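You operate a simulated robot arm through the tools that you are given. There is no shell and no other tool. Be economical: measure what you need, move in short steps, check, and stop when the job is done.

You are at the controls of a simulated robot arm. One attempt, no reset.

TASK
Take the brass weight off the yellow book, rub out the thumb marks and fit the clear jacket.
Fine: weight on the cork pad, rubber block back where it was.
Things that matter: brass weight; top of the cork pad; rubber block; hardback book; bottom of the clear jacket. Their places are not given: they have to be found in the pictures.

Only the result counts: the job must be done as asked and must still hold three seconds after the hand-in. Knocking over, shifting, dropping, spilling or breaking anything else fails it.

THE ROBOT
A 6-joint arm with a two-finger parallel gripper, fixed in place. Base frame: the origin is at the foot of the arm, x ahead of it, y to its left, z up; the work surface is at about z = 750. Readings come in mm, degrees, newtons and seconds.
With the tool pointing down near the work surface it reaches from about 320 to 700 mm from the base axis. Its first joint turns from -166.0 to 166.0 degrees. Payload 4.1 kg.
Tool frame: the origin (TCP) lies between the finger pads and is the grasp point; the fingertips stand 23 mm ahead of it; z points along the fingers, y is the line along which they close. The gripper opens to 94 mm. The fingers are 38 mm wide and 10 mm thick; the gripper's body (54 by 96 mm) begins 39 mm behind the TCP.
Orientation is told as [roll, pitch, yaw] about the base's x, y, z axes, in that order, counted from this pose: with the fingers straight down and closing along the base's y, the tool's x points along the base's -x, its y along +y and its z along -z.

THE INTERFACE
- The arm moves only by the tool arm_command. Its argument "plan" is a list that holds one entry, the list of rows, each a list of 7 numbers: the opening, from 0 (shut) to 1 (fully open), then the shift along the tool's x, y, z in cm, then the turn, a rotation vector about the tool's x, y, z in degrees. In form: [[[claw, tx, ty, tz, wx, wy, wz], ...]]. A call has 1 to 12 rows; each row is the pose to reach, as a shift and turn from the pose commanded when the call began, along the tool's axes at that moment. Each row takes 0.2 s and may step no farther than 50 mm and 8.6 degrees from the row before; otherwise, or with a gripper value out of range, the whole call is refused. A pose out of reach is approached as far as the arm can. The call stops where the force on the tool passes 90 N (or 10 N more than at its start, if that is more) or the arm is blocked; 0.2 s more then pass. Each finger travels about 45 mm/s and halts on what it meets, pressing with about 20 N; the grip force reading is that of the motor and also rises with nothing between the fingers. The clock runs only during rows and for 0.2 s after the last one: add rows that repeat a pose to give the fingers time. It gives the time, the measured TCP pose, the force on the tool (base axes), the opening and the grip force at its end, in the units of the frame above (readings bear some noise), and new pictures: "views" is both (left out), scene, wrist or none.
- Cameras (640 x 400 px; columns grow to the right, rows downward): "scene" is fixed at [408.6, -511.7, 1490.4]; the picture's right is [0.96, -0.28, 0.00], its down [-0.20, -0.68, -0.71] and it looks along [0.20, 0.68, -0.71] (base axes); focal length 326 px, centre (320, 200). "wrist" rides on the gripper at [-39, 0, -44] in the tool frame; the picture's right is [0.00, -1.00, 0.00], its down [0.97, 0.00, -0.24] and it looks along [0.24, 0.00, 0.97] (tool axes); focal length 218 px, centre (320, 200).
- slide_trunk(by): slides the trunk up (or, below 0, down) by that many mm; the arm rides with it, the base frame stays. It gives what a move gives, with no picture.
- pixel_to_xyz(camera, pixels): for up to 12 pixels [column, row] of the newest picture of that camera ("zoom" is the newest enlarged one), the place [x, y, z] in the base frame of the surface seen there, good to about 2 mm, but the place of the scene camera against the robot may be out by one fixed shift of up to 18 mm in any direction. It takes no simulated time.
- close_up(camera, box): a new picture of the part [left, top, right, bottom] of that camera's present view, enlarged. It takes no simulated time.
- close_job(): hands the job in; it is judged then, once.

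Keep the steps short. Do not move on a guess: measure, check each grasp and each placing, and mend mistakes. In all there are 80 turns and 120 pictures (those below and enlarged ones count). Leave the gripper open and the arm clear of the work at the hand-in unless told otherwise, and finish with a single line.

The tools are called after ">>>" by a JSON object that holds its "method" and its "body". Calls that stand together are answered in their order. arm_command: Moves the arm, as the interface text tells. Its arguments: {"type":"object","properties":{"plan":{"type":"array","items":{"type":"array","items":{"type":"array","items":{"type":"number"}}}},"views":{"type":"string","enum":["both","scene","wrist","none"]}},"required":["plan"]} The other tools are called the same way: slide_trunk (by) slides the trunk up or down; pixel_to_xyz (camera, pixels) gives the place of the surface under pixels of a picture; close_up (camera, box) takes an enlarged picture of a part of a camera's view; close_job () hands the job in.

At the start:

```text
clock: 0.0
tcp_pos: [389.9, 306.0, 999.3]
orientation: [0.0, 0.0, 0.0]
ft_force: [-0.1, 0.0, -0.1]
finger_gap: 93.6
grip_force: 0.1
trunk travel left (down, up): [-450.0, 140.0]
```

scene: 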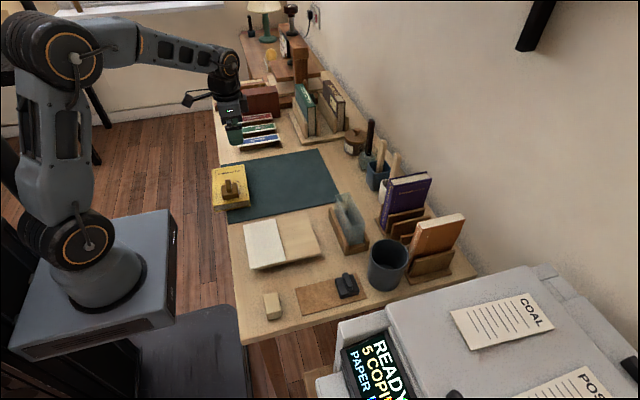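
wrist: 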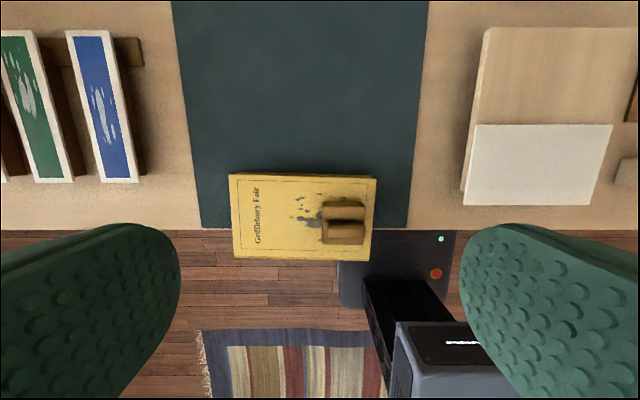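

I see the yellow book with the brass weight at scene (230,187), a cork pad with a dark object at (335,293), a pale block at (272,306) and a clear object in a stand at (348,222). I'll enlarge these areas first.

>>> {"method": "close_up", "body": {"camera": "scene", "box": [200, 140, 360, 240]}}

>>> {"method": "close_up", "body": {"camera": "scene", "box": [230, 190, 470, 340]}}

>>> {"method": "close_up", "body": {"camera": "wrist", "box": [210, 150, 410, 275]}}

```text
4.00 times, centred on (280, 190) of scene
```

zoom: 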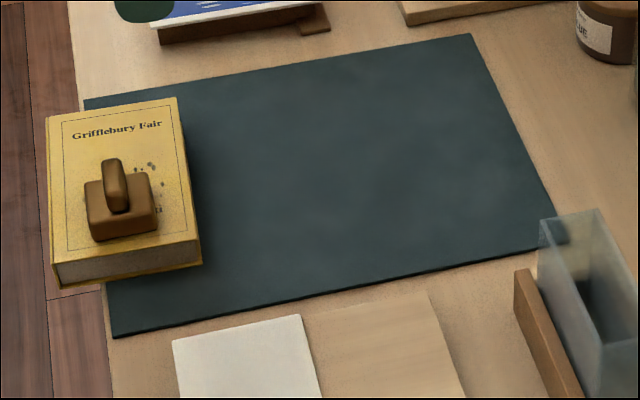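

```text
2.67 times, centred on (350, 265) of scene
```

zoom: 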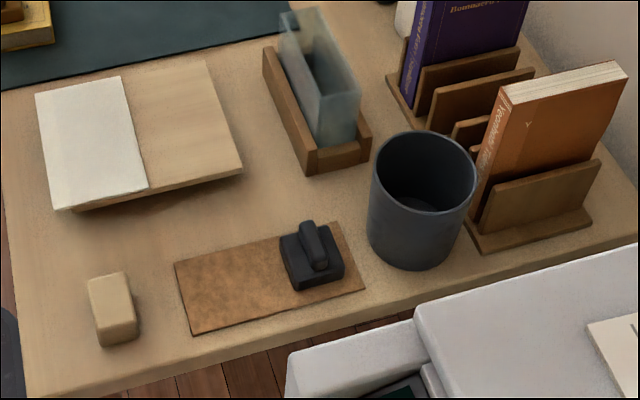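

```text
3.20 times, centred on (310, 212) of wrist
```

zoom: 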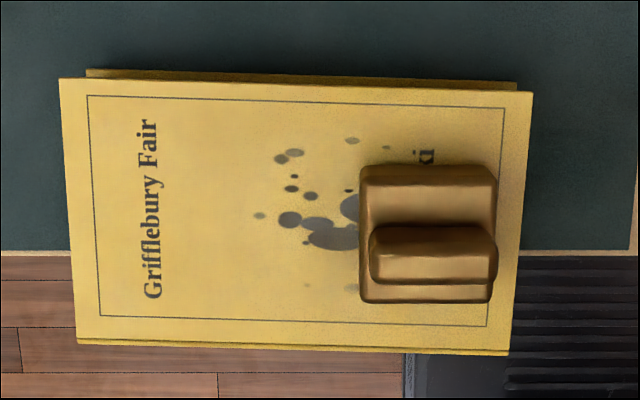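

Measuring book, weight, marks with the wrist picture, and the same and other items with the scene picture, to find the scene camera's shift.

>>> {"method": "pixel_to_xyz", "body": {"camera": "wrist", "pixels": [[230, 175], [376, 179], [370, 258], [235, 256], [345, 208], [345, 233], [325, 205], [362, 205], [325, 242], [303, 218], [300, 195], [312, 225]]}}

>>> {"method": "pixel_to_xyz", "body": {"camera": "scene", "pixels": [[212, 169], [244, 165], [249, 201], [213, 207], [228, 181], [229, 191], [237, 185], [230, 230], [244, 224], [276, 220], [286, 260], [250, 268]]}}

>>> {"method": "pixel_to_xyz", "body": {"camera": "zoom", "pixels": [[95, 100], [465, 107], [420, 230], [300, 230], [160, 120], [430, 255], [425, 292], [375, 292], [495, 180], [520, 90], [80, 341], [508, 355]]}}

```text
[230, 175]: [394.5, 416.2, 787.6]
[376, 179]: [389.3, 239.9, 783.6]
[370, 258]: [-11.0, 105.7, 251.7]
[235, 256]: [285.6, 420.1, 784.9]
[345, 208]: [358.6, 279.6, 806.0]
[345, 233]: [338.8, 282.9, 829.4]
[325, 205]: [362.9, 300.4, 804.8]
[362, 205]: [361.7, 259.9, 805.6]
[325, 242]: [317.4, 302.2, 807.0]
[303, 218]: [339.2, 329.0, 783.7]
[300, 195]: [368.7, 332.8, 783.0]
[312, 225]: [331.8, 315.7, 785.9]
```

```text
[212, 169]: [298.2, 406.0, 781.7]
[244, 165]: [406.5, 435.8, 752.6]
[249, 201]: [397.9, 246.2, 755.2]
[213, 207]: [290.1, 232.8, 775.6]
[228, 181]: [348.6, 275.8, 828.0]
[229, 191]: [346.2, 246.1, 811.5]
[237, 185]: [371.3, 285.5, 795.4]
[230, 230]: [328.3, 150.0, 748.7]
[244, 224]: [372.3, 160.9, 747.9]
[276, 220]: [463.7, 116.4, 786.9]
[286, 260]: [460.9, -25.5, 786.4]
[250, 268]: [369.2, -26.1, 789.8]
```

```text
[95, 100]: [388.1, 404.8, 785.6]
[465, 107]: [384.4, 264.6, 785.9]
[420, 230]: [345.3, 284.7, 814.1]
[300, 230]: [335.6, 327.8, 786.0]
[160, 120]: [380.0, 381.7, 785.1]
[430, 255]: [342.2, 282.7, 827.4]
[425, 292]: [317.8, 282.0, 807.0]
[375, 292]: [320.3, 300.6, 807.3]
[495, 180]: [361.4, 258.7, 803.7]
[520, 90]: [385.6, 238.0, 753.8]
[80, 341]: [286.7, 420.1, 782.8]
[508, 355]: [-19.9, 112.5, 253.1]
```

Book top is at z≈785, weight base y 258–302, x 318–362, knob top z≈829. Now rough scene places of the pale block, cork pad, dark block, jacket and tub, so that I can go look at them with the wrist camera.

>>> {"method": "pixel_to_xyz", "body": {"camera": "scene", "pixels": [[271, 296], [273, 313], [298, 290], [304, 313], [357, 272], [366, 296], [345, 277], [336, 195], [351, 193], [364, 236], [386, 243], [332, 215]]}}

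```text
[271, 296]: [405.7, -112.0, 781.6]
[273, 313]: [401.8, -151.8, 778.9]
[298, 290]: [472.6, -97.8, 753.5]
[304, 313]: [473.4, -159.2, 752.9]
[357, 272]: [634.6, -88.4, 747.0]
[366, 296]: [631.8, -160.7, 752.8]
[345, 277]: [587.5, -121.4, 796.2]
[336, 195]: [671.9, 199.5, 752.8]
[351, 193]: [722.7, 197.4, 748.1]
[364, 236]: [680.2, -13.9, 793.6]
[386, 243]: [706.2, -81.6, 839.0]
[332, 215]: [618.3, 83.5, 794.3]
```

Moving the gripper at this height across to about (450,-54) to view the right side.

>>> {"method": "arm_command", "body": {"plan": [[[1, -0.8, -4.5, 0, 0, 0, 0], [1, -1.6, -9, 0, 0, 0, 0], [1, -2.4, -13.5, 0, 0, 0, 0], [1, -3.2, -18, 0, 0, 0, 0], [1, -4, -22.5, 0, 0, 0, 0], [1, -4.8, -27, 0, 0, 0, 0], [1, -5.6, -31.5, 0, 0, 0, 0], [1, -6, -36, 0, 0, 0, 0]]], "views": "wrist"}}

```text
clock: 1.8
tcp_pos: [450.3, -52.9, 1001.4]
orientation: [0.0, 0.0, 0.0]
ft_force: [-0.1, -0.5, 0.2]
finger_gap: 94.0
grip_force: 0.1
trunk travel left (down, up): [-450.0, 140.0]
```

wrist: 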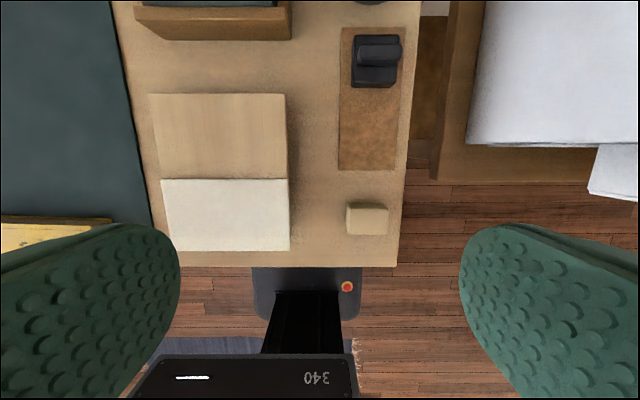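

Now measuring the pale block (366,218), the cork pad and the dark block in the wrist picture, with a close-up.

>>> {"method": "pixel_to_xyz", "body": {"camera": "wrist", "pixels": [[350, 209], [384, 210], [384, 231], [350, 231], [342, 30], [339, 167], [395, 168], [373, 120], [360, 80], [387, 78], [375, 50], [320, 264]]}}

>>> {"method": "close_up", "body": {"camera": "wrist", "box": [290, 20, 450, 120]}}

>>> {"method": "close_up", "body": {"camera": "wrist", "box": [310, 170, 422, 240]}}

```text
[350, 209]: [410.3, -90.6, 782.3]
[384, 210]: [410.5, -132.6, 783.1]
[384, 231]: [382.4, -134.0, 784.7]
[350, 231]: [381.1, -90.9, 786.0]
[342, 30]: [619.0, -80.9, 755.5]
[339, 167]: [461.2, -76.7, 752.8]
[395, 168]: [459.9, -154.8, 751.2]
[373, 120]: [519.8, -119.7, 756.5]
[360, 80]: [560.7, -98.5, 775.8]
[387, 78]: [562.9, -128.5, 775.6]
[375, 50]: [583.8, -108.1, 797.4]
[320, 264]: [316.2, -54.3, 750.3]
```

```text
4.00 times, centred on (370, 70) of wrist
```

zoom: 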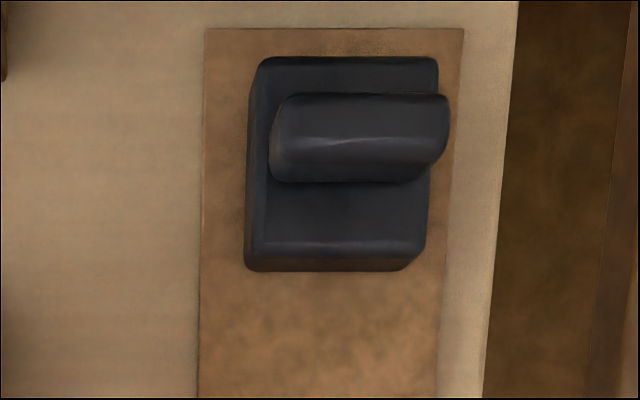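

```text
5.71 times, centred on (366, 205) of wrist
```

zoom: 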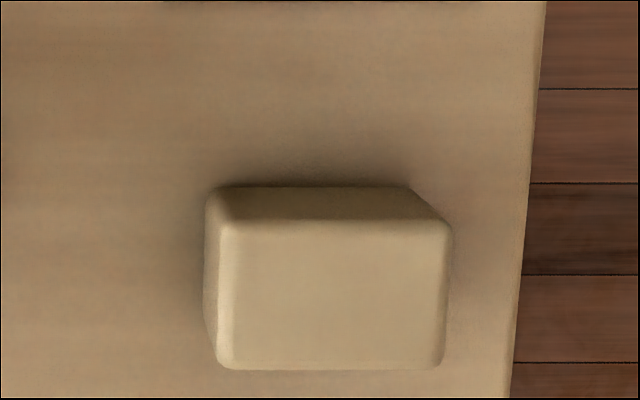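

The pale block (x 381–410, y −133…−91, top 784) is a plain eraser; the dark one on the cork is another handled weight and stays. The free cork is x 461–550, y −154…−77. Next, view the jacket from above: move to about (560, 50).

>>> {"method": "arm_command", "body": {"plan": [[[1, -4, 3.5, 0, 0, 0, 0], [1, -8, 7, 0, 0, 0, 0], [1, -11, 10.5, 0, 0, 0, 0], [1, -11, 10.5, 0, 0, 0, 0]]], "views": "wrist"}}

```text
refused: row 1 steps farther than a row can; nothing moved
```

The step was over 50 mm; splitting it.

>>> {"method": "arm_command", "body": {"plan": [[[1, -3, 3, 0, 0, 0, 0], [1, -6, 6, 0, 0, 0, 0], [1, -9, 9, 0, 0, 0, 0], [1, -11, 10.5, 0, 0, 0, 0], [1, -11, 10.5, 0, 0, 0, 0]]], "views": "wrist"}}

```text
clock: 3.0
tcp_pos: [560.1, 53.7, 999.8]
orientation: [0.0, 0.0, 0.0]
ft_force: [0.5, -0.3, 0.1]
finger_gap: 94.1
grip_force: 0.1
trunk travel left (down, up): [-450.0, 140.0]
```

wrist: 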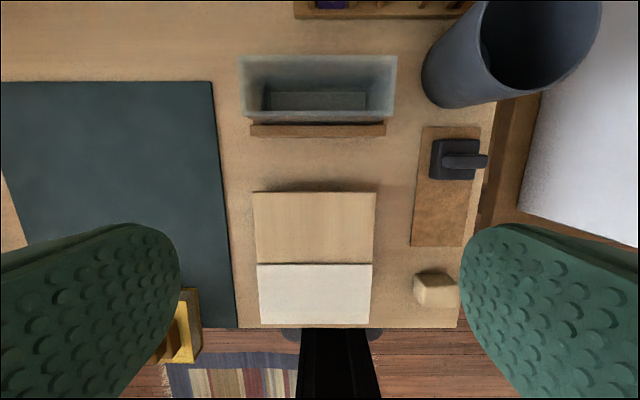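

The jacket is an open-topped clear sleeve at (318,90), long side along y. Enlarging and measuring rim, inner bottom and trough.

>>> {"method": "close_up", "body": {"camera": "wrist", "box": [222, 35, 414, 155]}}

>>> {"method": "pixel_to_xyz", "body": {"camera": "wrist", "pixels": [[242, 58], [394, 57], [393, 121], [245, 120], [266, 94], [364, 94], [315, 102], [320, 122], [320, 57], [255, 132], [384, 130], [320, 132]]}}

```text
3.33 times, centred on (318, 95) of wrist
```

zoom: 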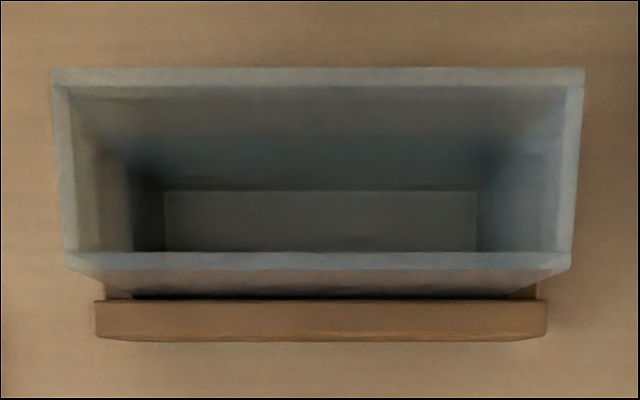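

```text
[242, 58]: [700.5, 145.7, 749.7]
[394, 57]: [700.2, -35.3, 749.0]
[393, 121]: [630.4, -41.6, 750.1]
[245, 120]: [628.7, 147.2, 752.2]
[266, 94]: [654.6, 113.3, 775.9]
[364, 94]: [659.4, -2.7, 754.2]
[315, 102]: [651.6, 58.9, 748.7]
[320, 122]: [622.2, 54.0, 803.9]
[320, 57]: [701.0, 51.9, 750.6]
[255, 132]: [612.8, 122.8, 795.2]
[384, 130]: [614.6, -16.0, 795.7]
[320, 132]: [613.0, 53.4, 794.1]
```

Rim looks ≈118 mm long in y, ≈42 mm in x, at z≈853; I'll measure it better later. Now to the weight: go above (340,281) at z≈930 while turning yaw +90 so that the fingers close along x, across the handle bar.

>>> {"method": "arm_command", "body": {"plan": [[[1, 2, 2.06, 0, 0, 0, -8.18], [1, 4, 4.13, 0, 0, 0, -16.36], [1, 6, 6.19, 0, 0, 0, -24.55], [1, 8, 8.25, 0, 0, 0, -32.73], [1, 10, 10.32, 0, 0, 0, -40.9], [1, 12, 12.38, 1, 0, 0, -49.1], [1, 14, 14.45, 2, 0, 0, -57.3], [1, 16, 16.5, 3, 0, 0, -65.45], [1, 18, 18.57, 4, 0, 0, -73.6], [1, 20, 20.6, 5.5, 0, 0, -81.8], [1, 22, 22.7, 7, 0, 0, -90], [1, 22, 22.7, 7, 0, 0, -90]]], "views": "wrist"}}

```text
clock: 5.6
tcp_pos: [339.8, 281.2, 929.9]
orientation: [0.0, 0.0, 90.1]
ft_force: [-0.1, 0.0, -0.7]
finger_gap: 93.9
grip_force: 0.0
trunk travel left (down, up): [-450.0, 140.0]
```

wrist: 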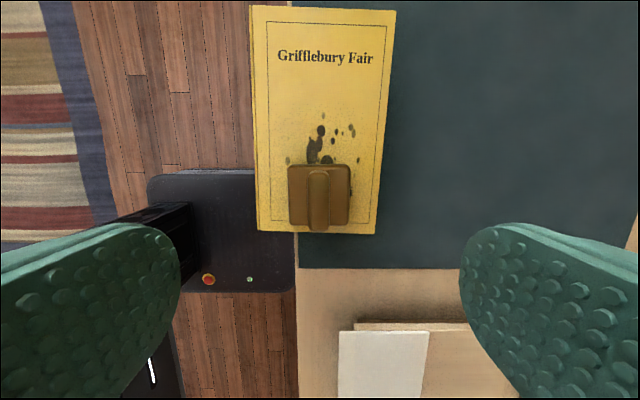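

The handle bar lies along y at (319,200). Measuring bar edges, base and book corners.

>>> {"method": "close_up", "body": {"camera": "wrist", "box": [240, 100, 400, 240]}}

>>> {"method": "pixel_to_xyz", "body": {"camera": "wrist", "pixels": [[311, 200], [327, 200], [319, 175], [319, 224], [293, 190], [347, 190], [318, 168], [253, 8], [395, 12], [375, 232], [259, 228], [297, 300]]}}

```text
2.86 times, centred on (320, 170) of wrist
```

zoom: 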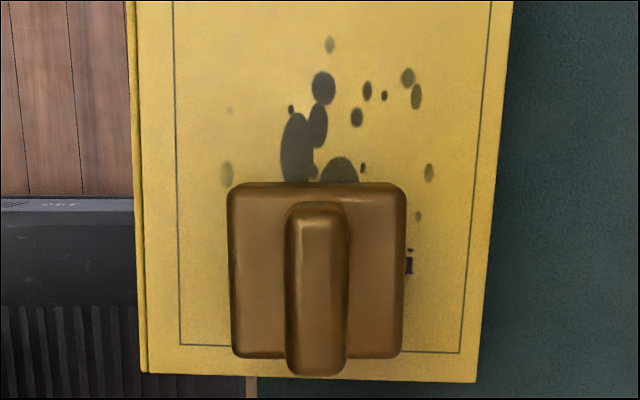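

```text
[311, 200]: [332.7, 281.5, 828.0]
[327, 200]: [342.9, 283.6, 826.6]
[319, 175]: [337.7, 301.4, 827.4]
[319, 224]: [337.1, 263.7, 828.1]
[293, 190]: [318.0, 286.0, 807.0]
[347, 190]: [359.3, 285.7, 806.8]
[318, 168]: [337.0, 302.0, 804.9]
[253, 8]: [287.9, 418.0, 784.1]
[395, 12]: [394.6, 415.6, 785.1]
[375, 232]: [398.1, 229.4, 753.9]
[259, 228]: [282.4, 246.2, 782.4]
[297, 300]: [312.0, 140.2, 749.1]
```

Bar centre is (338,282), top 828, base top 806. Lowering to TCP z≈832 with the fingertips 3 mm above the base, then closing.

>>> {"method": "arm_command", "body": {"plan": [[[0.6, -0.1, 0.2, 3.3, 0, 0, 0], [0.6, -0.1, 0.2, 6.6, 0, 0, 0], [0.6, -0.1, 0.2, 9.0, 0, 0, 0], [0.5, -0.1, 0.2, 9.75, 0, 0, 0], [0, -0.1, 0.2, 9.75, 0, 0, 0], [0, -0.1, 0.2, 9.75, 0, 0, 0], [0, -0.1, 0.2, 9.75, 0, 0, 0], [0, -0.1, 0.2, 9.75, 0, 0, 0], [0, -0.1, 0.2, 9.75, 0, 0, 0]]], "views": "wrist"}}

```text
clock: 7.6
tcp_pos: [337.2, 280.1, 831.3]
orientation: [-0.1, 0.0, 89.9]
ft_force: [0.4, -0.1, -0.1]
finger_gap: 15.8
grip_force: 20.4
trunk travel left (down, up): [-450.0, 140.0]
```

wrist: 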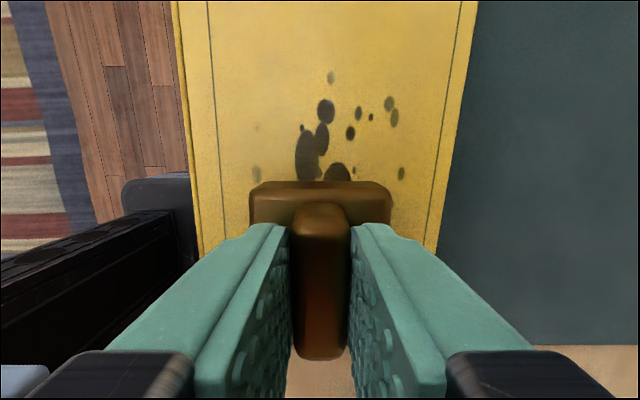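

Gap 15.8 mm with 20 N: it holds. Lifting 12 cm.

>>> {"method": "arm_command", "body": {"plan": [[[0, 0, 0, -2, 0, 0, 0], [0, 0, 0, -5, 0, 0, 0], [0, 0, 0, -9, 0, 0, 0], [0, 0, 0, -12, 0, 0, 0], [0, 0, 0, -12, 0, 0, 0]]], "views": "wrist"}}

```text
clock: 8.8
tcp_pos: [338.0, 279.6, 954.1]
orientation: [0.0, 0.1, 89.9]
ft_force: [0.0, 0.3, -4.5]
finger_gap: 15.8
grip_force: 20.2
trunk travel left (down, up): [-450.0, 140.0]
```

wrist: 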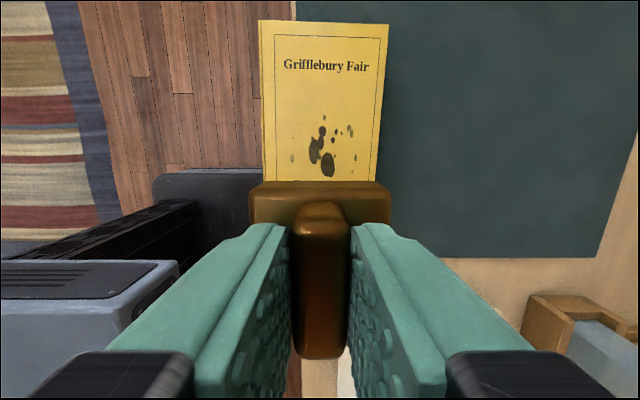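

The weight hangs cleanly (4.5 N). Carrying it to above the free cork, about (503,−115).

>>> {"method": "arm_command", "body": {"plan": [[[0, 3.6, -1.5, 0, 0, 0, 0], [0, 7.2, -3, 0, 0, 0, 0], [0, 10.8, -4.5, 0, 0, 0, 0], [0, 14.4, -6, 0, 0, 0, 0], [0, 18, -7.5, 0, 0, 0, 0], [0, 21.6, -9, 0, 0, 0, 0], [0, 25.2, -10.5, 0, 0, 0, 0], [0, 28.8, -12, 0, 0, 0, 0], [0, 32.4, -13.5, 0, 0, 0, 0], [0, 36, -15, 0, 0, 0, 0], [0, 39.5, -16.5, 0, 0, 0, 0], [0, 39.5, -16.5, 0, 0, 0, 0]]], "views": "both"}}

```text
clock: 11.4
tcp_pos: [503.1, -116.5, 953.1]
orientation: [0.0, 0.0, 90.0]
ft_force: [1.0, 0.4, -4.2]
finger_gap: 16.0
grip_force: 20.4
trunk travel left (down, up): [-450.0, 140.0]
```

scene: 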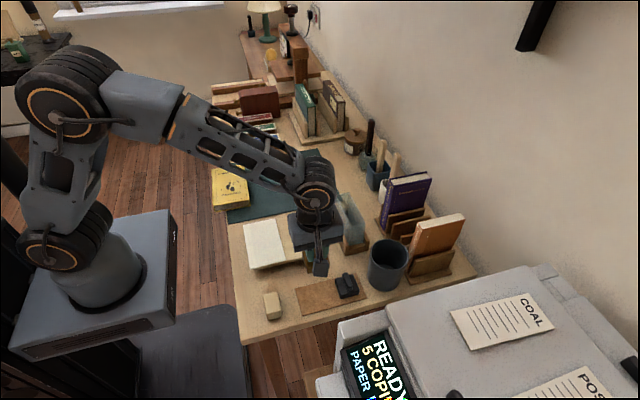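
wrist: 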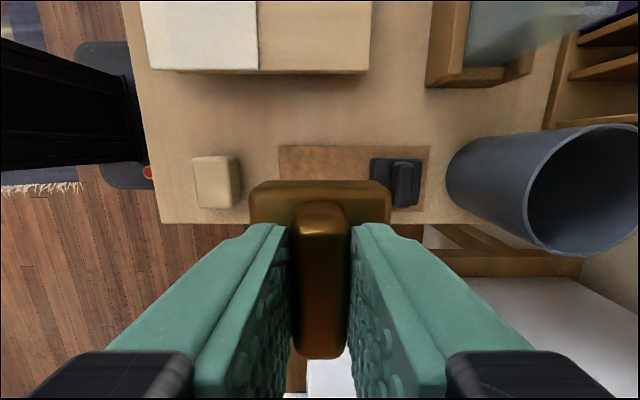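

Lowering to just above the cork (TCP ≈ 805).

>>> {"method": "arm_command", "body": {"plan": [[[0, 0, 0, 4, 0, 0, 0], [0, 0, 0, 8, 0, 0, 0], [0, 0, 0, 11.5, 0, 0, 0], [0, 0, 0, 13.5, 0, 0, 0], [0, 0, 0, 14.5, 0, 0, 0], [0, 0, 0, 14.8, 0, 0, 0]]], "views": "wrist"}}

```text
clock: 12.8
tcp_pos: [503.9, -114.8, 804.2]
orientation: [-0.1, 0.0, 89.9]
ft_force: [-1.4, -0.2, -4.7]
finger_gap: 15.9
grip_force: 20.0
trunk travel left (down, up): [-450.0, 140.0]
```

wrist: 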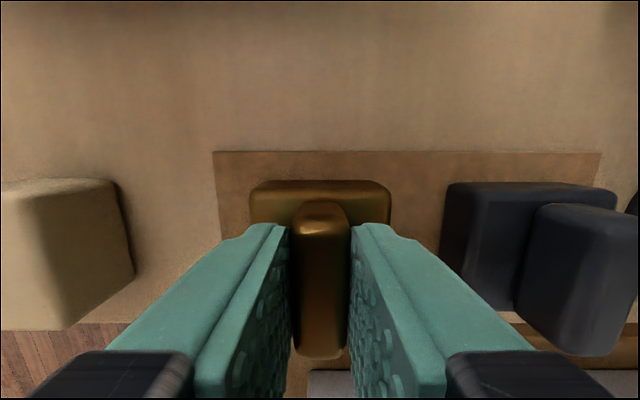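

The weight sits over the cork, well clear of the dark block. Lowering by 1 mm steps until contact.

>>> {"method": "arm_command", "body": {"plan": [[[0, 0, 0, 0.15, 0, 0, 0], [0, 0, 0, 0.3, 0, 0, 0], [0, 0, 0, 0.4, 0, 0, 0], [0, 0, 0, 0.45, 0, 0, 0]]], "views": "none"}}

```text
clock: 13.8
tcp_pos: [503.3, -115.4, 800.9]
orientation: [-0.2, 0.1, 89.9]
ft_force: [1.9, 0.6, 15.2]
finger_gap: 15.8
grip_force: 20.3
trunk travel left (down, up): [-450.0, 140.0]
```

Contact (+15 N up). Easing up 0.5 mm, opening moderately and rising.

>>> {"method": "arm_command", "body": {"plan": [[[0.5, 0, 0, -0.1, 0, 0, 0], [0.5, 0, 0, -0.1, 0, 0, 0], [0.5, 0, 0, -0.1, 0, 0, 0], [0.5, 0, 0, -0.1, 0, 0, 0], [0.5, 0, 0, -2.5, 0, 0, 0], [0.5, 0, 0, -6, 0, 0, 0], [0.5, 0, 0, -9.5, 0, 0, 0], [0.5, 0, 0, -12, 0, 0, 0], [0.5, 0, 0, -12, 0, 0, 0]]], "views": "wrist"}}

```text
clock: 15.8
tcp_pos: [502.3, -114.1, 921.2]
orientation: [0.0, 0.0, 90.0]
ft_force: [0.1, 0.1, -0.2]
finger_gap: 46.8
grip_force: 0.1
trunk travel left (down, up): [-450.0, 140.0]
```

wrist: 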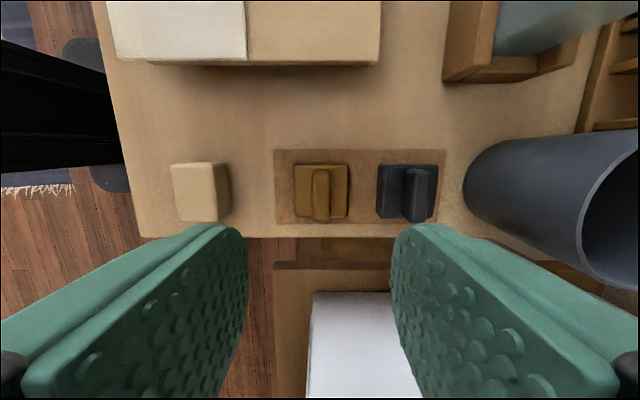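

Weight standing well on the cork. Measuring the eraser (200,190) from here.

>>> {"method": "pixel_to_xyz", "body": {"camera": "wrist", "pixels": [[173, 190], [214, 190], [193, 165], [196, 219], [228, 185], [176, 166], [212, 166], [178, 219], [214, 219]]}}

>>> {"method": "close_up", "body": {"camera": "wrist", "box": [140, 140, 268, 240]}}

```text
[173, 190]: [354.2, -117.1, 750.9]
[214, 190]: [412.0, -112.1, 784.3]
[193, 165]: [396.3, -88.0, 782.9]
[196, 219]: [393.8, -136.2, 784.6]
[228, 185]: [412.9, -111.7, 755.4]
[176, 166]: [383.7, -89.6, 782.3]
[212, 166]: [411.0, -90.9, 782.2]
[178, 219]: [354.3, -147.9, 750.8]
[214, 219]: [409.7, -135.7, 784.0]
```

```text
4.00 times, centred on (204, 190) of wrist
```

zoom: 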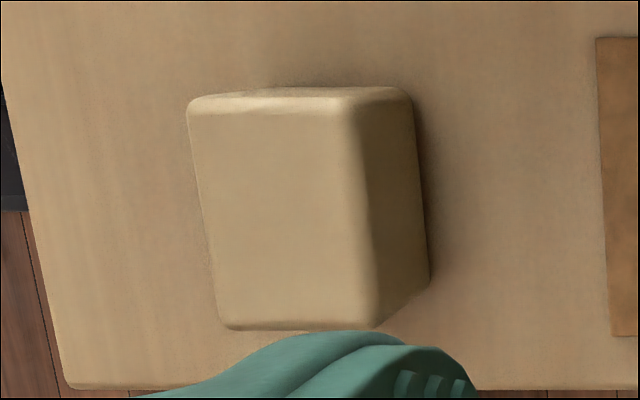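

Eraser centre ≈ (396,−112), top 784. Moving above it and down partway, fingers 0.65 open.

>>> {"method": "arm_command", "body": {"plan": [[[0.65, -0.1, 3.5, 0, 0, 0, 0], [0.65, -0.2, 7, 0, 0, 0, 0], [0.65, -0.2, 10.6, 0, 0, 0, 0], [0.65, -0.2, 10.6, 3, 0, 0, 0], [0.65, -0.2, 10.6, 6, 0, 0, 0], [0.65, -0.2, 10.6, 8, 0, 0, 0], [0.65, -0.2, 10.6, 8, 0, 0, 0]]], "views": "wrist"}}

```text
clock: 17.4
tcp_pos: [395.4, -113.6, 841.5]
orientation: [0.0, 0.0, 90.0]
ft_force: [-0.3, -0.2, 0.5]
finger_gap: 61.1
grip_force: 0.1
trunk travel left (down, up): [-450.0, 140.0]
```

wrist: 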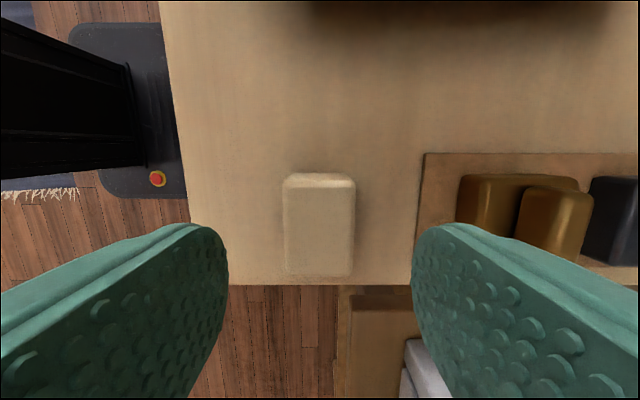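

Eraser is centred between the fingers. Recording its place, then I'll descend.

>>> {"method": "pixel_to_xyz", "body": {"camera": "wrist", "pixels": [[286, 190], [352, 190], [286, 270], [350, 270], [319, 188], [319, 274], [319, 230], [180, 140]]}}

>>> {"method": "arm_command", "body": {"plan": [[[0.65, 0, 0, 2.5, 0, 0, 0], [0.65, 0, 0, 4.5, 0, 0, 0], [0.65, 0, 0, 5.6, 0, 0, 0], [0, 0, 0, 5.6, 0, 0, 0], [0, 0, 0, 5.6, 0, 0, 0], [0, 0, 0, 5.6, 0, 0, 0], [0, 0, 0, 5.6, 0, 0, 0]]], "views": "wrist"}}

```text
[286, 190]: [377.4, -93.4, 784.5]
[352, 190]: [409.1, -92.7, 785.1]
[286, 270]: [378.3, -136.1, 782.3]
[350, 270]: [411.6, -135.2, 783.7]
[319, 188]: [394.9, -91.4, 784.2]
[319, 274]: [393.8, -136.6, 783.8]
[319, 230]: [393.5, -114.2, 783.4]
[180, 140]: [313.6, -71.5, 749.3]
```

```text
clock: 19.0
tcp_pos: [396.4, -112.0, 786.1]
orientation: [-0.1, 0.0, 90.0]
ft_force: [-0.4, -0.7, 0.8]
finger_gap: 35.3
grip_force: 20.5
trunk travel left (down, up): [-450.0, 140.0]
```

wrist: 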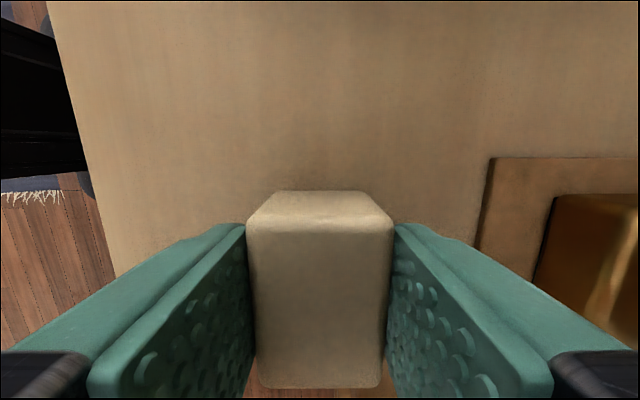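

Held (gap 35.3). Lifting, then carrying to just short of the marks, about (340,230), z≈883, so the wrist camera sees the marks ahead.

>>> {"method": "arm_command", "body": {"plan": [[[0, 0, 0, -4, 0, 0, 0], [0, 0, 0, -8, 0, 0, 0], [0, -2, 0.4, -10, 0, 0, 0], [0, -6, 1, -10, 0, 0, 0], [0, -10, 1.6, -10, 0, 0, 0], [0, -14, 2.3, -10, 0, 0, 0], [0, -18, 3, -10, 0, 0, 0], [0, -22.3, 3.7, -10, 0, 0, 0], [0, -26.6, 4.4, -10, 0, 0, 0], [0, -30.6, 5.1, -10, 0, 0, 0], [0, -34.4, 5.7, -10, 0, 0, 0], [0, -34.4, 5.7, -10, 0, 0, 0]]], "views": "wrist"}}

```text
clock: 21.6
tcp_pos: [335.2, 232.5, 885.1]
orientation: [0.1, -0.1, 89.9]
ft_force: [0.8, -0.1, -0.7]
finger_gap: 35.3
grip_force: 19.5
trunk travel left (down, up): [-450.0, 140.0]
```

wrist: 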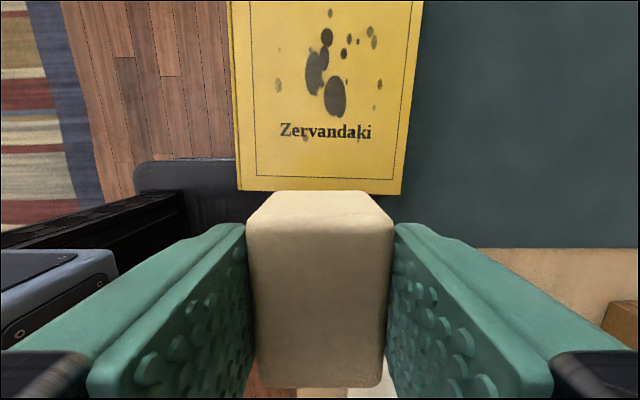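

Marks are in view, from (330,13) to (305,138) and sideways (276,85)–(380,85). Measuring them.

>>> {"method": "close_up", "body": {"camera": "wrist", "box": [225, 0, 433, 195]}}

>>> {"method": "pixel_to_xyz", "body": {"camera": "wrist", "pixels": [[330, 13], [327, 37], [315, 73], [335, 97], [276, 85], [380, 85], [305, 138], [374, 42], [279, 50], [358, 135], [238, 189], [400, 194]]}}

```text
2.05 times, centred on (329, 98) of wrist
```

zoom: 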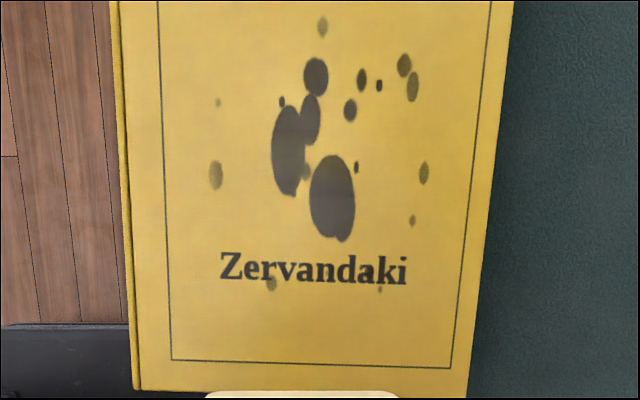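

```text
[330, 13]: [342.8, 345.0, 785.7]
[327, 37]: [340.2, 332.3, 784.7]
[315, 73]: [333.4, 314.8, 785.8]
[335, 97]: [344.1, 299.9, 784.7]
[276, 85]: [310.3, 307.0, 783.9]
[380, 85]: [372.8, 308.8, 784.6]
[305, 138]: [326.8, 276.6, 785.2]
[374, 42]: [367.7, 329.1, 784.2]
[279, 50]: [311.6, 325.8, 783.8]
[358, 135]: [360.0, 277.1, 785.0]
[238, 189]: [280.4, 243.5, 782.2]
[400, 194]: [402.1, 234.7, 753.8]
```

Marks span x 308–375, y 275–347. Moving over their middle, block bottom about 2 cm above the cover, and reading the pose.

>>> {"method": "arm_command", "body": {"plan": [[[0, -4, -0.2, 0, 0, 0, 0], [0, -8, -0.4, 0, 0, 0, 0], [0, -8, -0.4, 4.3, 0, 0, 0], [0, -8, -0.4, 4.3, 0, 0, 0]]], "views": "none"}}

```text
clock: 22.6
tcp_pos: [340.1, 309.4, 839.4]
orientation: [0.0, 0.1, 90.0]
ft_force: [1.1, -0.3, -0.7]
finger_gap: 35.0
grip_force: 20.1
trunk travel left (down, up): [-450.0, 140.0]
```

At (340,309,839). Lowering 20 mm toward contact at about 819.

>>> {"method": "arm_command", "body": {"plan": [[[0, 0, 0, 1.2, 0, 0, 0], [0, 0, 0, 1.8, 0, 0, 0], [0, 0, 0, 2.0, 0, 0, 0], [0, 0, 0, 2.0, 0, 0, 0]]], "views": "none"}}

```text
clock: 23.6
tcp_pos: [341.9, 309.9, 819.1]
orientation: [-0.1, 0.1, 90.0]
ft_force: [0.5, -0.1, -0.5]
finger_gap: 34.9
grip_force: 20.3
trunk travel left (down, up): [-450.0, 140.0]
```

>>> {"method": "arm_command", "body": {"plan": [[[0, 0, 0, 0.1, 0, 0, 0], [0, 0, 0, 0.15, 0, 0, 0]]], "views": "none"}}

```text
clock: 24.2
tcp_pos: [343.3, 310.7, 819.7]
orientation: [0.0, 0.0, 90.0]
ft_force: [-1.4, -0.7, 6.3]
finger_gap: 35.2
grip_force: 20.1
trunk travel left (down, up): [-450.0, 140.0]
```

Light contact, 6 N. A first stroke along y (±20 mm) in the middle lane, then a look.

>>> {"method": "arm_command", "body": {"plan": [[[0, -1, 0, 0, 0, 0, 0], [0, -2.2, 0, 0, 0, 0, 0], [0, -1, 0, 0, 0, 0, 0], [0, 0, 0, 0, 0, 0, 0], [0, 1, 0, 0, 0, 0, 0], [0, 2.2, 0, 0, 0, 0, 0], [0, 1, 0, 0, 0, 0, 0], [0, 0, 0, 0, 0, 0, 0]]], "views": "both"}}

```text
clock: 26.0
tcp_pos: [343.0, 311.9, 819.4]
orientation: [0.0, 0.1, 90.1]
ft_force: [-0.7, -9.9, 11.5]
finger_gap: 35.1
grip_force: 19.7
trunk travel left (down, up): [-450.0, 140.0]
```

scene: 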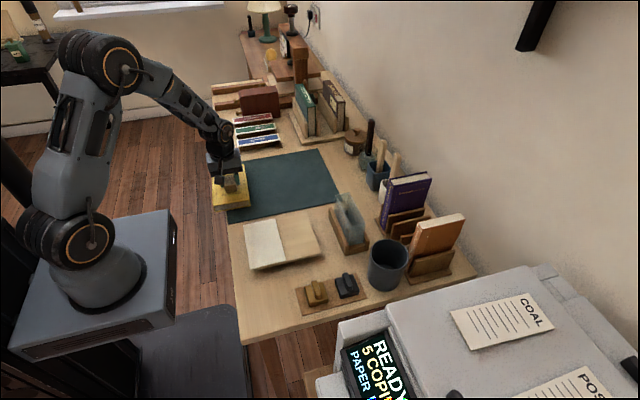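
wrist: 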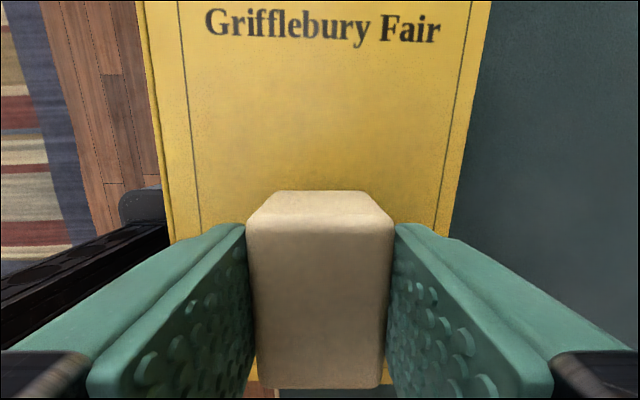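

Force is fine (11 N normal, 10 N rubbing). Lifting and pulling back 8 cm to check the marks and whether the book moved.

>>> {"method": "arm_command", "body": {"plan": [[[0, 0, 0, -2, 0, 0, 0], [0, 2, 0, -6, 0, 0, 0], [0, 5, 0, -6.5, 0, 0, 0], [0, 8, 0, -6.5, 0, 0, 0], [0, 8, 0, -6.5, 0, 0, 0]]], "views": "wrist"}}

```text
clock: 27.2
tcp_pos: [344.0, 233.1, 884.5]
orientation: [0.0, 0.0, 90.0]
ft_force: [0.5, -0.3, -0.6]
finger_gap: 35.0
grip_force: 20.0
trunk travel left (down, up): [-450.0, 140.0]
```

wrist: 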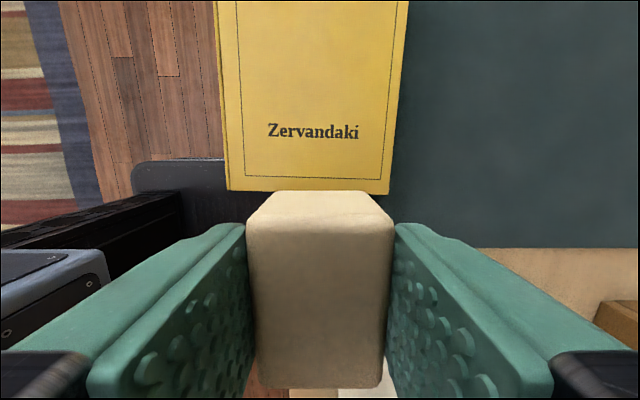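

All marks seem gone and the book didn't move. Close check for remains.

>>> {"method": "close_up", "body": {"camera": "wrist", "box": [215, 0, 415, 195]}}

```text
2.05 times, centred on (315, 98) of wrist
```

zoom: 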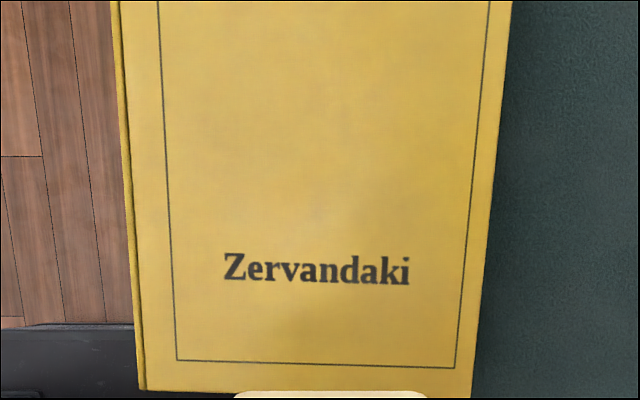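

Clean. Returning the eraser: carry back above its place (396.9,−114), then descend to about 5 mm above the table.

>>> {"method": "arm_command", "body": {"plan": [[[0, 4, -0.6, 0, 0, 0, 0], [0, 8, -1.2, 0, 0, 0, 0], [0, 12, -1.8, 0, 0, 0, 0], [0, 16, -2.5, 0, 0, 0, 0], [0, 20, -3.1, 0, 0, 0, 0], [0, 24, -3.7, 0, 0, 0, 0], [0, 28, -4.3, 0, 0, 0, 0], [0, 31.5, -4.8, 0, 0, 0, 0], [0, 34.4, -5.3, 0, 0, 0, 0], [0, 34.4, -5.3, 4, 0, 0, 0], [0, 34.4, -5.3, 7, 0, 0, 0], [0, 34.4, -5.3, 8, 0, 0, 0]]], "views": "both"}}

```text
clock: 29.8
tcp_pos: [397.4, -113.2, 805.4]
orientation: [-0.1, 0.0, 90.0]
ft_force: [-1.1, 0.5, -0.1]
finger_gap: 35.2
grip_force: 19.8
trunk travel left (down, up): [-450.0, 140.0]
```

scene: 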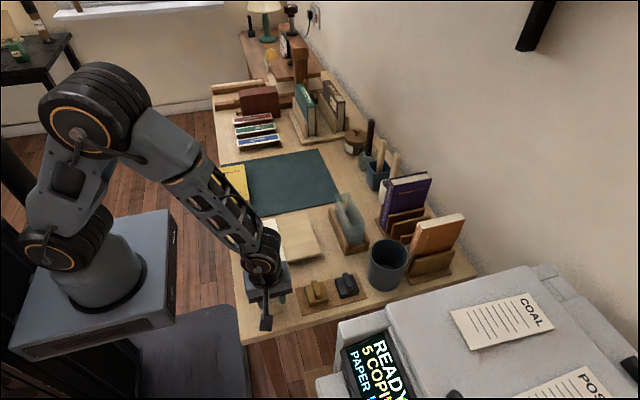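
wrist: 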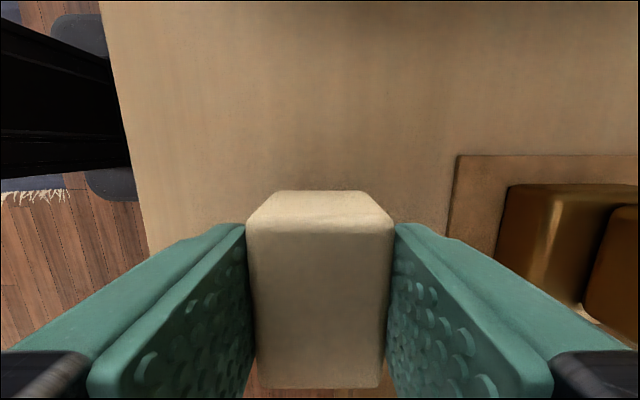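

Over its place. Lowering 20 mm to touch down.

>>> {"method": "arm_command", "body": {"plan": [[[0, 0, 0, 1.2, 0, 0, 0], [0, 0, 0, 1.7, 0, 0, 0], [0, 0, 0, 1.9, 0, 0, 0], [0, 0, 0, 1.95, 0, 0, 0]]], "views": "none"}}

```text
clock: 30.8
tcp_pos: [396.6, -112.4, 785.8]
orientation: [-0.1, 0.0, 90.0]
ft_force: [0.0, -0.7, 1.3]
finger_gap: 35.0
grip_force: 20.3
trunk travel left (down, up): [-450.0, 140.0]
```

Just about touching (+1.3 N). Opening, then rising.

>>> {"method": "arm_command", "body": {"plan": [[[0, 0, 0, 0.05, 0, 0, 0], [0.65, 0, 0, 0.05, 0, 0, 0], [0.65, 0, 0, 0.05, 0, 0, 0], [0.65, 0, 0, 0.05, 0, 0, 0], [0.65, 0, 0, -2, 0, 0, 0], [0.65, 0, 0, -5.6, 0, 0, 0], [0.65, 0, 0, -5.6, 0, 0, 0]]], "views": "wrist"}}

>>> {"method": "pixel_to_xyz", "body": {"camera": "wrist", "pixels": [[286, 190], [352, 190], [286, 270], [350, 270], [319, 188], [319, 274], [319, 230]]}}

```text
clock: 32.4
tcp_pos: [394.0, -111.2, 839.6]
orientation: [0.0, 0.0, 90.0]
ft_force: [0.0, 0.6, -0.6]
finger_gap: 61.1
grip_force: 0.0
trunk travel left (down, up): [-450.0, 140.0]
```

wrist: 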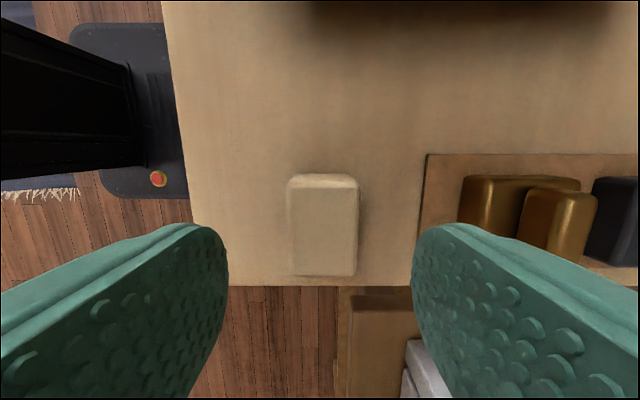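

```text
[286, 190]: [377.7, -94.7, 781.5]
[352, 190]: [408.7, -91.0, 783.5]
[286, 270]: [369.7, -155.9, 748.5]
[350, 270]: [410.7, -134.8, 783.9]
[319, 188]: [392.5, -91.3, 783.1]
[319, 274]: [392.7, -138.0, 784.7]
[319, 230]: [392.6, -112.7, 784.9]
```

Eraser is back within ~2 mm. Next, a precise look straight down on the jacket: rise and go to (644,14), z≈960, so the camera stands right above it.

>>> {"method": "arm_command", "body": {"plan": [[[0.65, 0, 0, -4.5, 0, 0, 0], [0.65, 0, 0, -9, 0, 0, 0], [0.65, -1, -2, -12, 0, 0, 0], [0.65, -3, -6, -12, 0, 0, 0], [0.65, -5, -10, -12, 0, 0, 0], [0.65, -7, -14, -12, 0, 0, 0], [0.65, -9, -18, -12, 0, 0, 0], [0.65, -11, -21.5, -12, 0, 0, 0], [0.65, -12.8, -24.7, -12, 0, 0, 0], [0.65, -12.8, -24.7, -12, 0, 0, 0], [0.65, -12.8, -24.7, -12, 0, 0, 0]]], "views": "wrist"}}

```text
clock: 34.8
tcp_pos: [644.0, 14.6, 960.4]
orientation: [0.0, 0.1, 89.9]
ft_force: [-0.1, -0.5, 0.1]
finger_gap: 61.2
grip_force: 0.1
trunk travel left (down, up): [-450.0, 140.0]
```

wrist: 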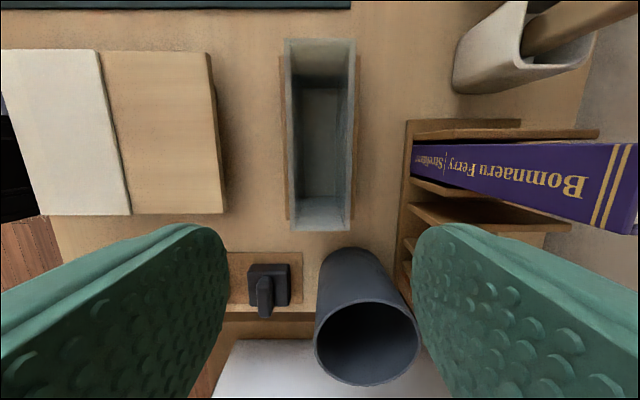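

>>> {"method": "close_up", "body": {"camera": "wrist", "box": [240, 25, 400, 125]}}

>>> {"method": "close_up", "body": {"camera": "wrist", "box": [240, 145, 400, 245]}}

```text
4.00 times, centred on (320, 75) of wrist
```

zoom: 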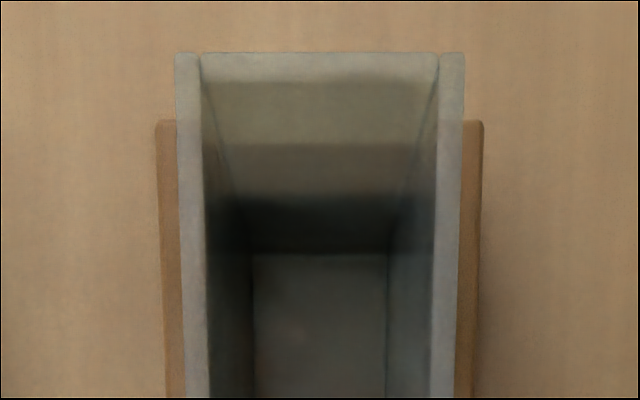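

```text
4.00 times, centred on (320, 195) of wrist
```

zoom: 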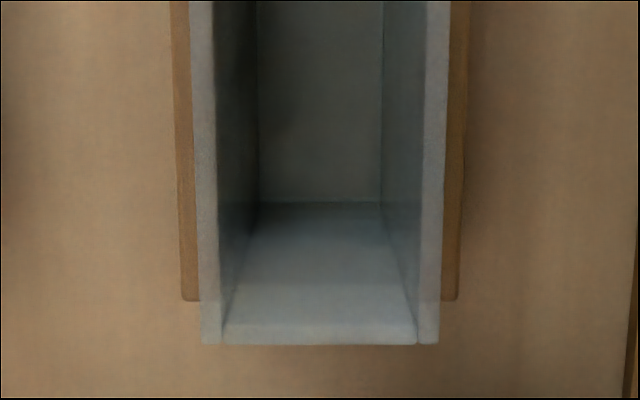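

Jacket: inside ≈35.5 × 114 mm, centre (644,54), floor ≈755, rim ≈855, aligned with the axes. The book (≈32 × 108 × 178) goes in on end. Going back toward the book at (400,360), z≈1000, to turn the tool level there.

>>> {"method": "arm_command", "body": {"plan": [[[0.65, -3.3, 2.2, -1, 0, 0, 0], [0.65, -6.6, 4.5, -2, 0, 0, 0], [0.65, -10, 6.7, -3, 0, 0, 0], [0.65, -13.3, 8.9, -4, 0, 0, 0], [0.65, -16.6, 11.1, -4, 0, 0, 0], [0.65, -20, 13.3, -4, 0, 0, 0], [0.65, -23.3, 15.6, -4, 0, 0, 0], [0.65, -26.6, 17.8, -4, 0, 0, 0], [0.65, -30, 20, -4, 0, 0, 0], [0.65, -33.3, 22.2, -4, 0, 0, 0], [0.65, -35, 24.4, -4, 0, 0, 0], [0.65, -35, 24.4, -4, 0, 0, 0]]], "views": "none"}}

```text
clock: 37.4
tcp_pos: [396.6, 365.3, 1002.4]
orientation: [0.0, 0.0, 89.9]
ft_force: [0.1, -0.6, -0.5]
finger_gap: 61.1
grip_force: 0.1
trunk travel left (down, up): [-450.0, 140.0]
```

Now tilt the tool (wx +) from down to level toward +x, while backing off to x≈230. First half.

>>> {"method": "arm_command", "body": {"plan": [[[0.65, 0, 2, 0, 8.5, 0, 0], [0.65, 0, 4, 0, 17, 0, 0], [0.65, 0, 6, 0, 25.5, 0, 0], [0.65, 0, 8, 0, 34, 0, 0], [0.65, 0, 10, 0, 42.5, 0, 0], [0.65, 0, 10, 0, 45, 0, 0], [0.65, 0, 10, 0, 45, 0, 0]]], "views": "both"}}

```text
clock: 39.0
tcp_pos: [300.1, 367.0, 1000.6]
orientation: [-45.1, -0.1, 90.0]
ft_force: [-0.2, -0.1, -0.2]
finger_gap: 61.2
grip_force: 0.0
trunk travel left (down, up): [-450.0, 140.0]
```

scene: 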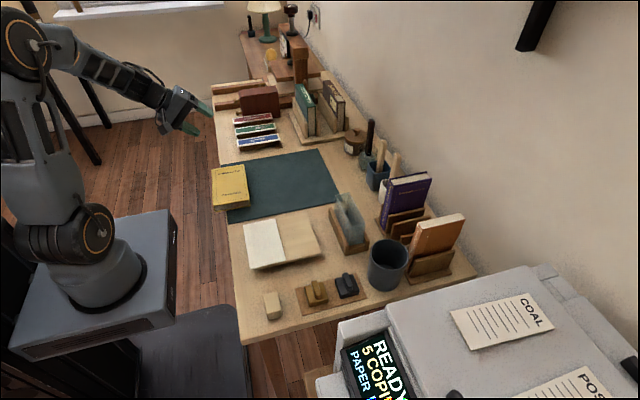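
wrist: 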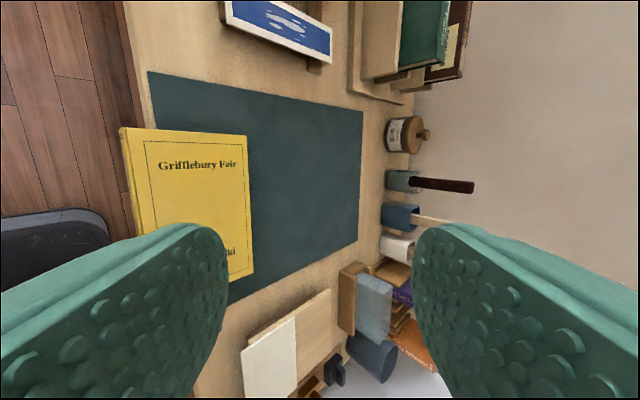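

Second half of the tilt, moving to about (220,375,900).

>>> {"method": "arm_command", "body": {"plan": [[[0.65, -0.2, 2.1, 0.2, 8, 0, 0], [0.65, -0.3, 4.2, 0.5, 16, 0, 0], [0.65, -0.5, 6.4, 0.7, 24, 0, 0], [0.65, -0.6, 8.5, 0.9, 32, 0, 0], [0.65, -0.7, 10.6, 1.2, 40, 0, 0], [0.65, -0.8, 12.7, 1.4, 45, 0, 0], [0.65, -0.8, 12.7, 1.4, 45, 0, 0]]], "views": "both"}}

```text
clock: 40.6
tcp_pos: [218.7, 374.7, 899.9]
orientation: [-90.0, 0.0, 90.0]
ft_force: [-0.2, 0.6, -0.4]
finger_gap: 61.4
grip_force: 0.1
trunk travel left (down, up): [-450.0, 140.0]
```

scene: 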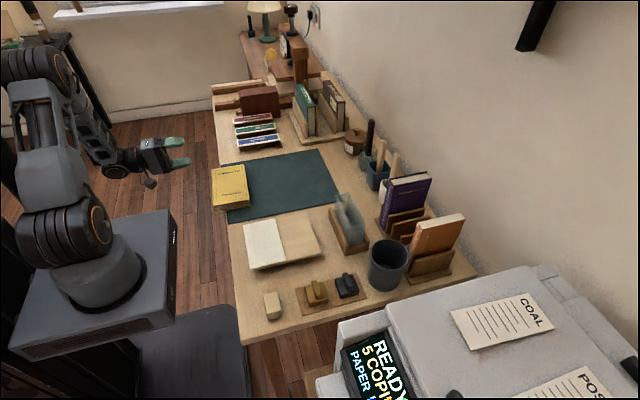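
wrist: 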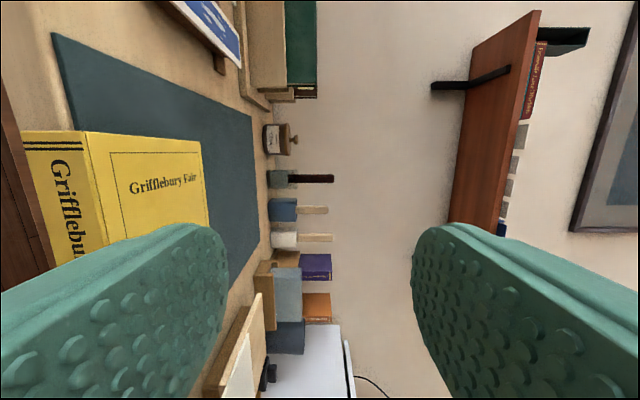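

The tool is level. Measuring the spine: its top and bottom edges and its far end.

>>> {"method": "pixel_to_xyz", "body": {"camera": "wrist", "pixels": [[86, 135], [26, 135], [30, 160], [92, 160], [104, 225], [56, 225], [200, 142], [150, 180], [45, 260], [60, 200], [30, 200], [12, 150]]}}

>>> {"method": "close_up", "body": {"camera": "wrist", "box": [0, 110, 240, 260]}}

```text
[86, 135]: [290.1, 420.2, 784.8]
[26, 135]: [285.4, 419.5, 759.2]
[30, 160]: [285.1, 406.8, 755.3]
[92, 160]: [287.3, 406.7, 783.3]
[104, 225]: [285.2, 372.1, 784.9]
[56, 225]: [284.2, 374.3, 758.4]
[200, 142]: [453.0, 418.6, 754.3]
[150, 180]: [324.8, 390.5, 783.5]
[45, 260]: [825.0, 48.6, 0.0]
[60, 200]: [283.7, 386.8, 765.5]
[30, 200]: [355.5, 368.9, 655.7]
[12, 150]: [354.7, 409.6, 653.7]
```

```text
2.67 times, centred on (120, 185) of wrist
```

zoom: 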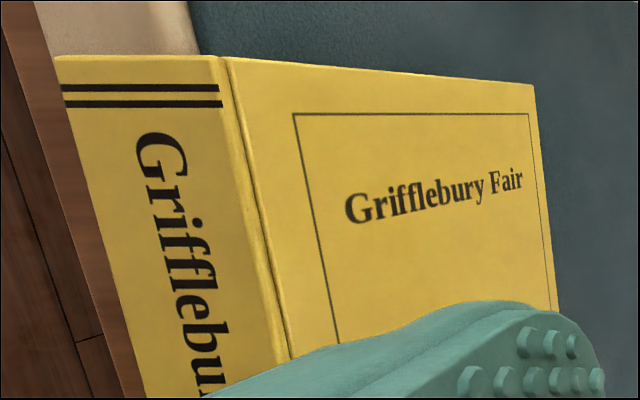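

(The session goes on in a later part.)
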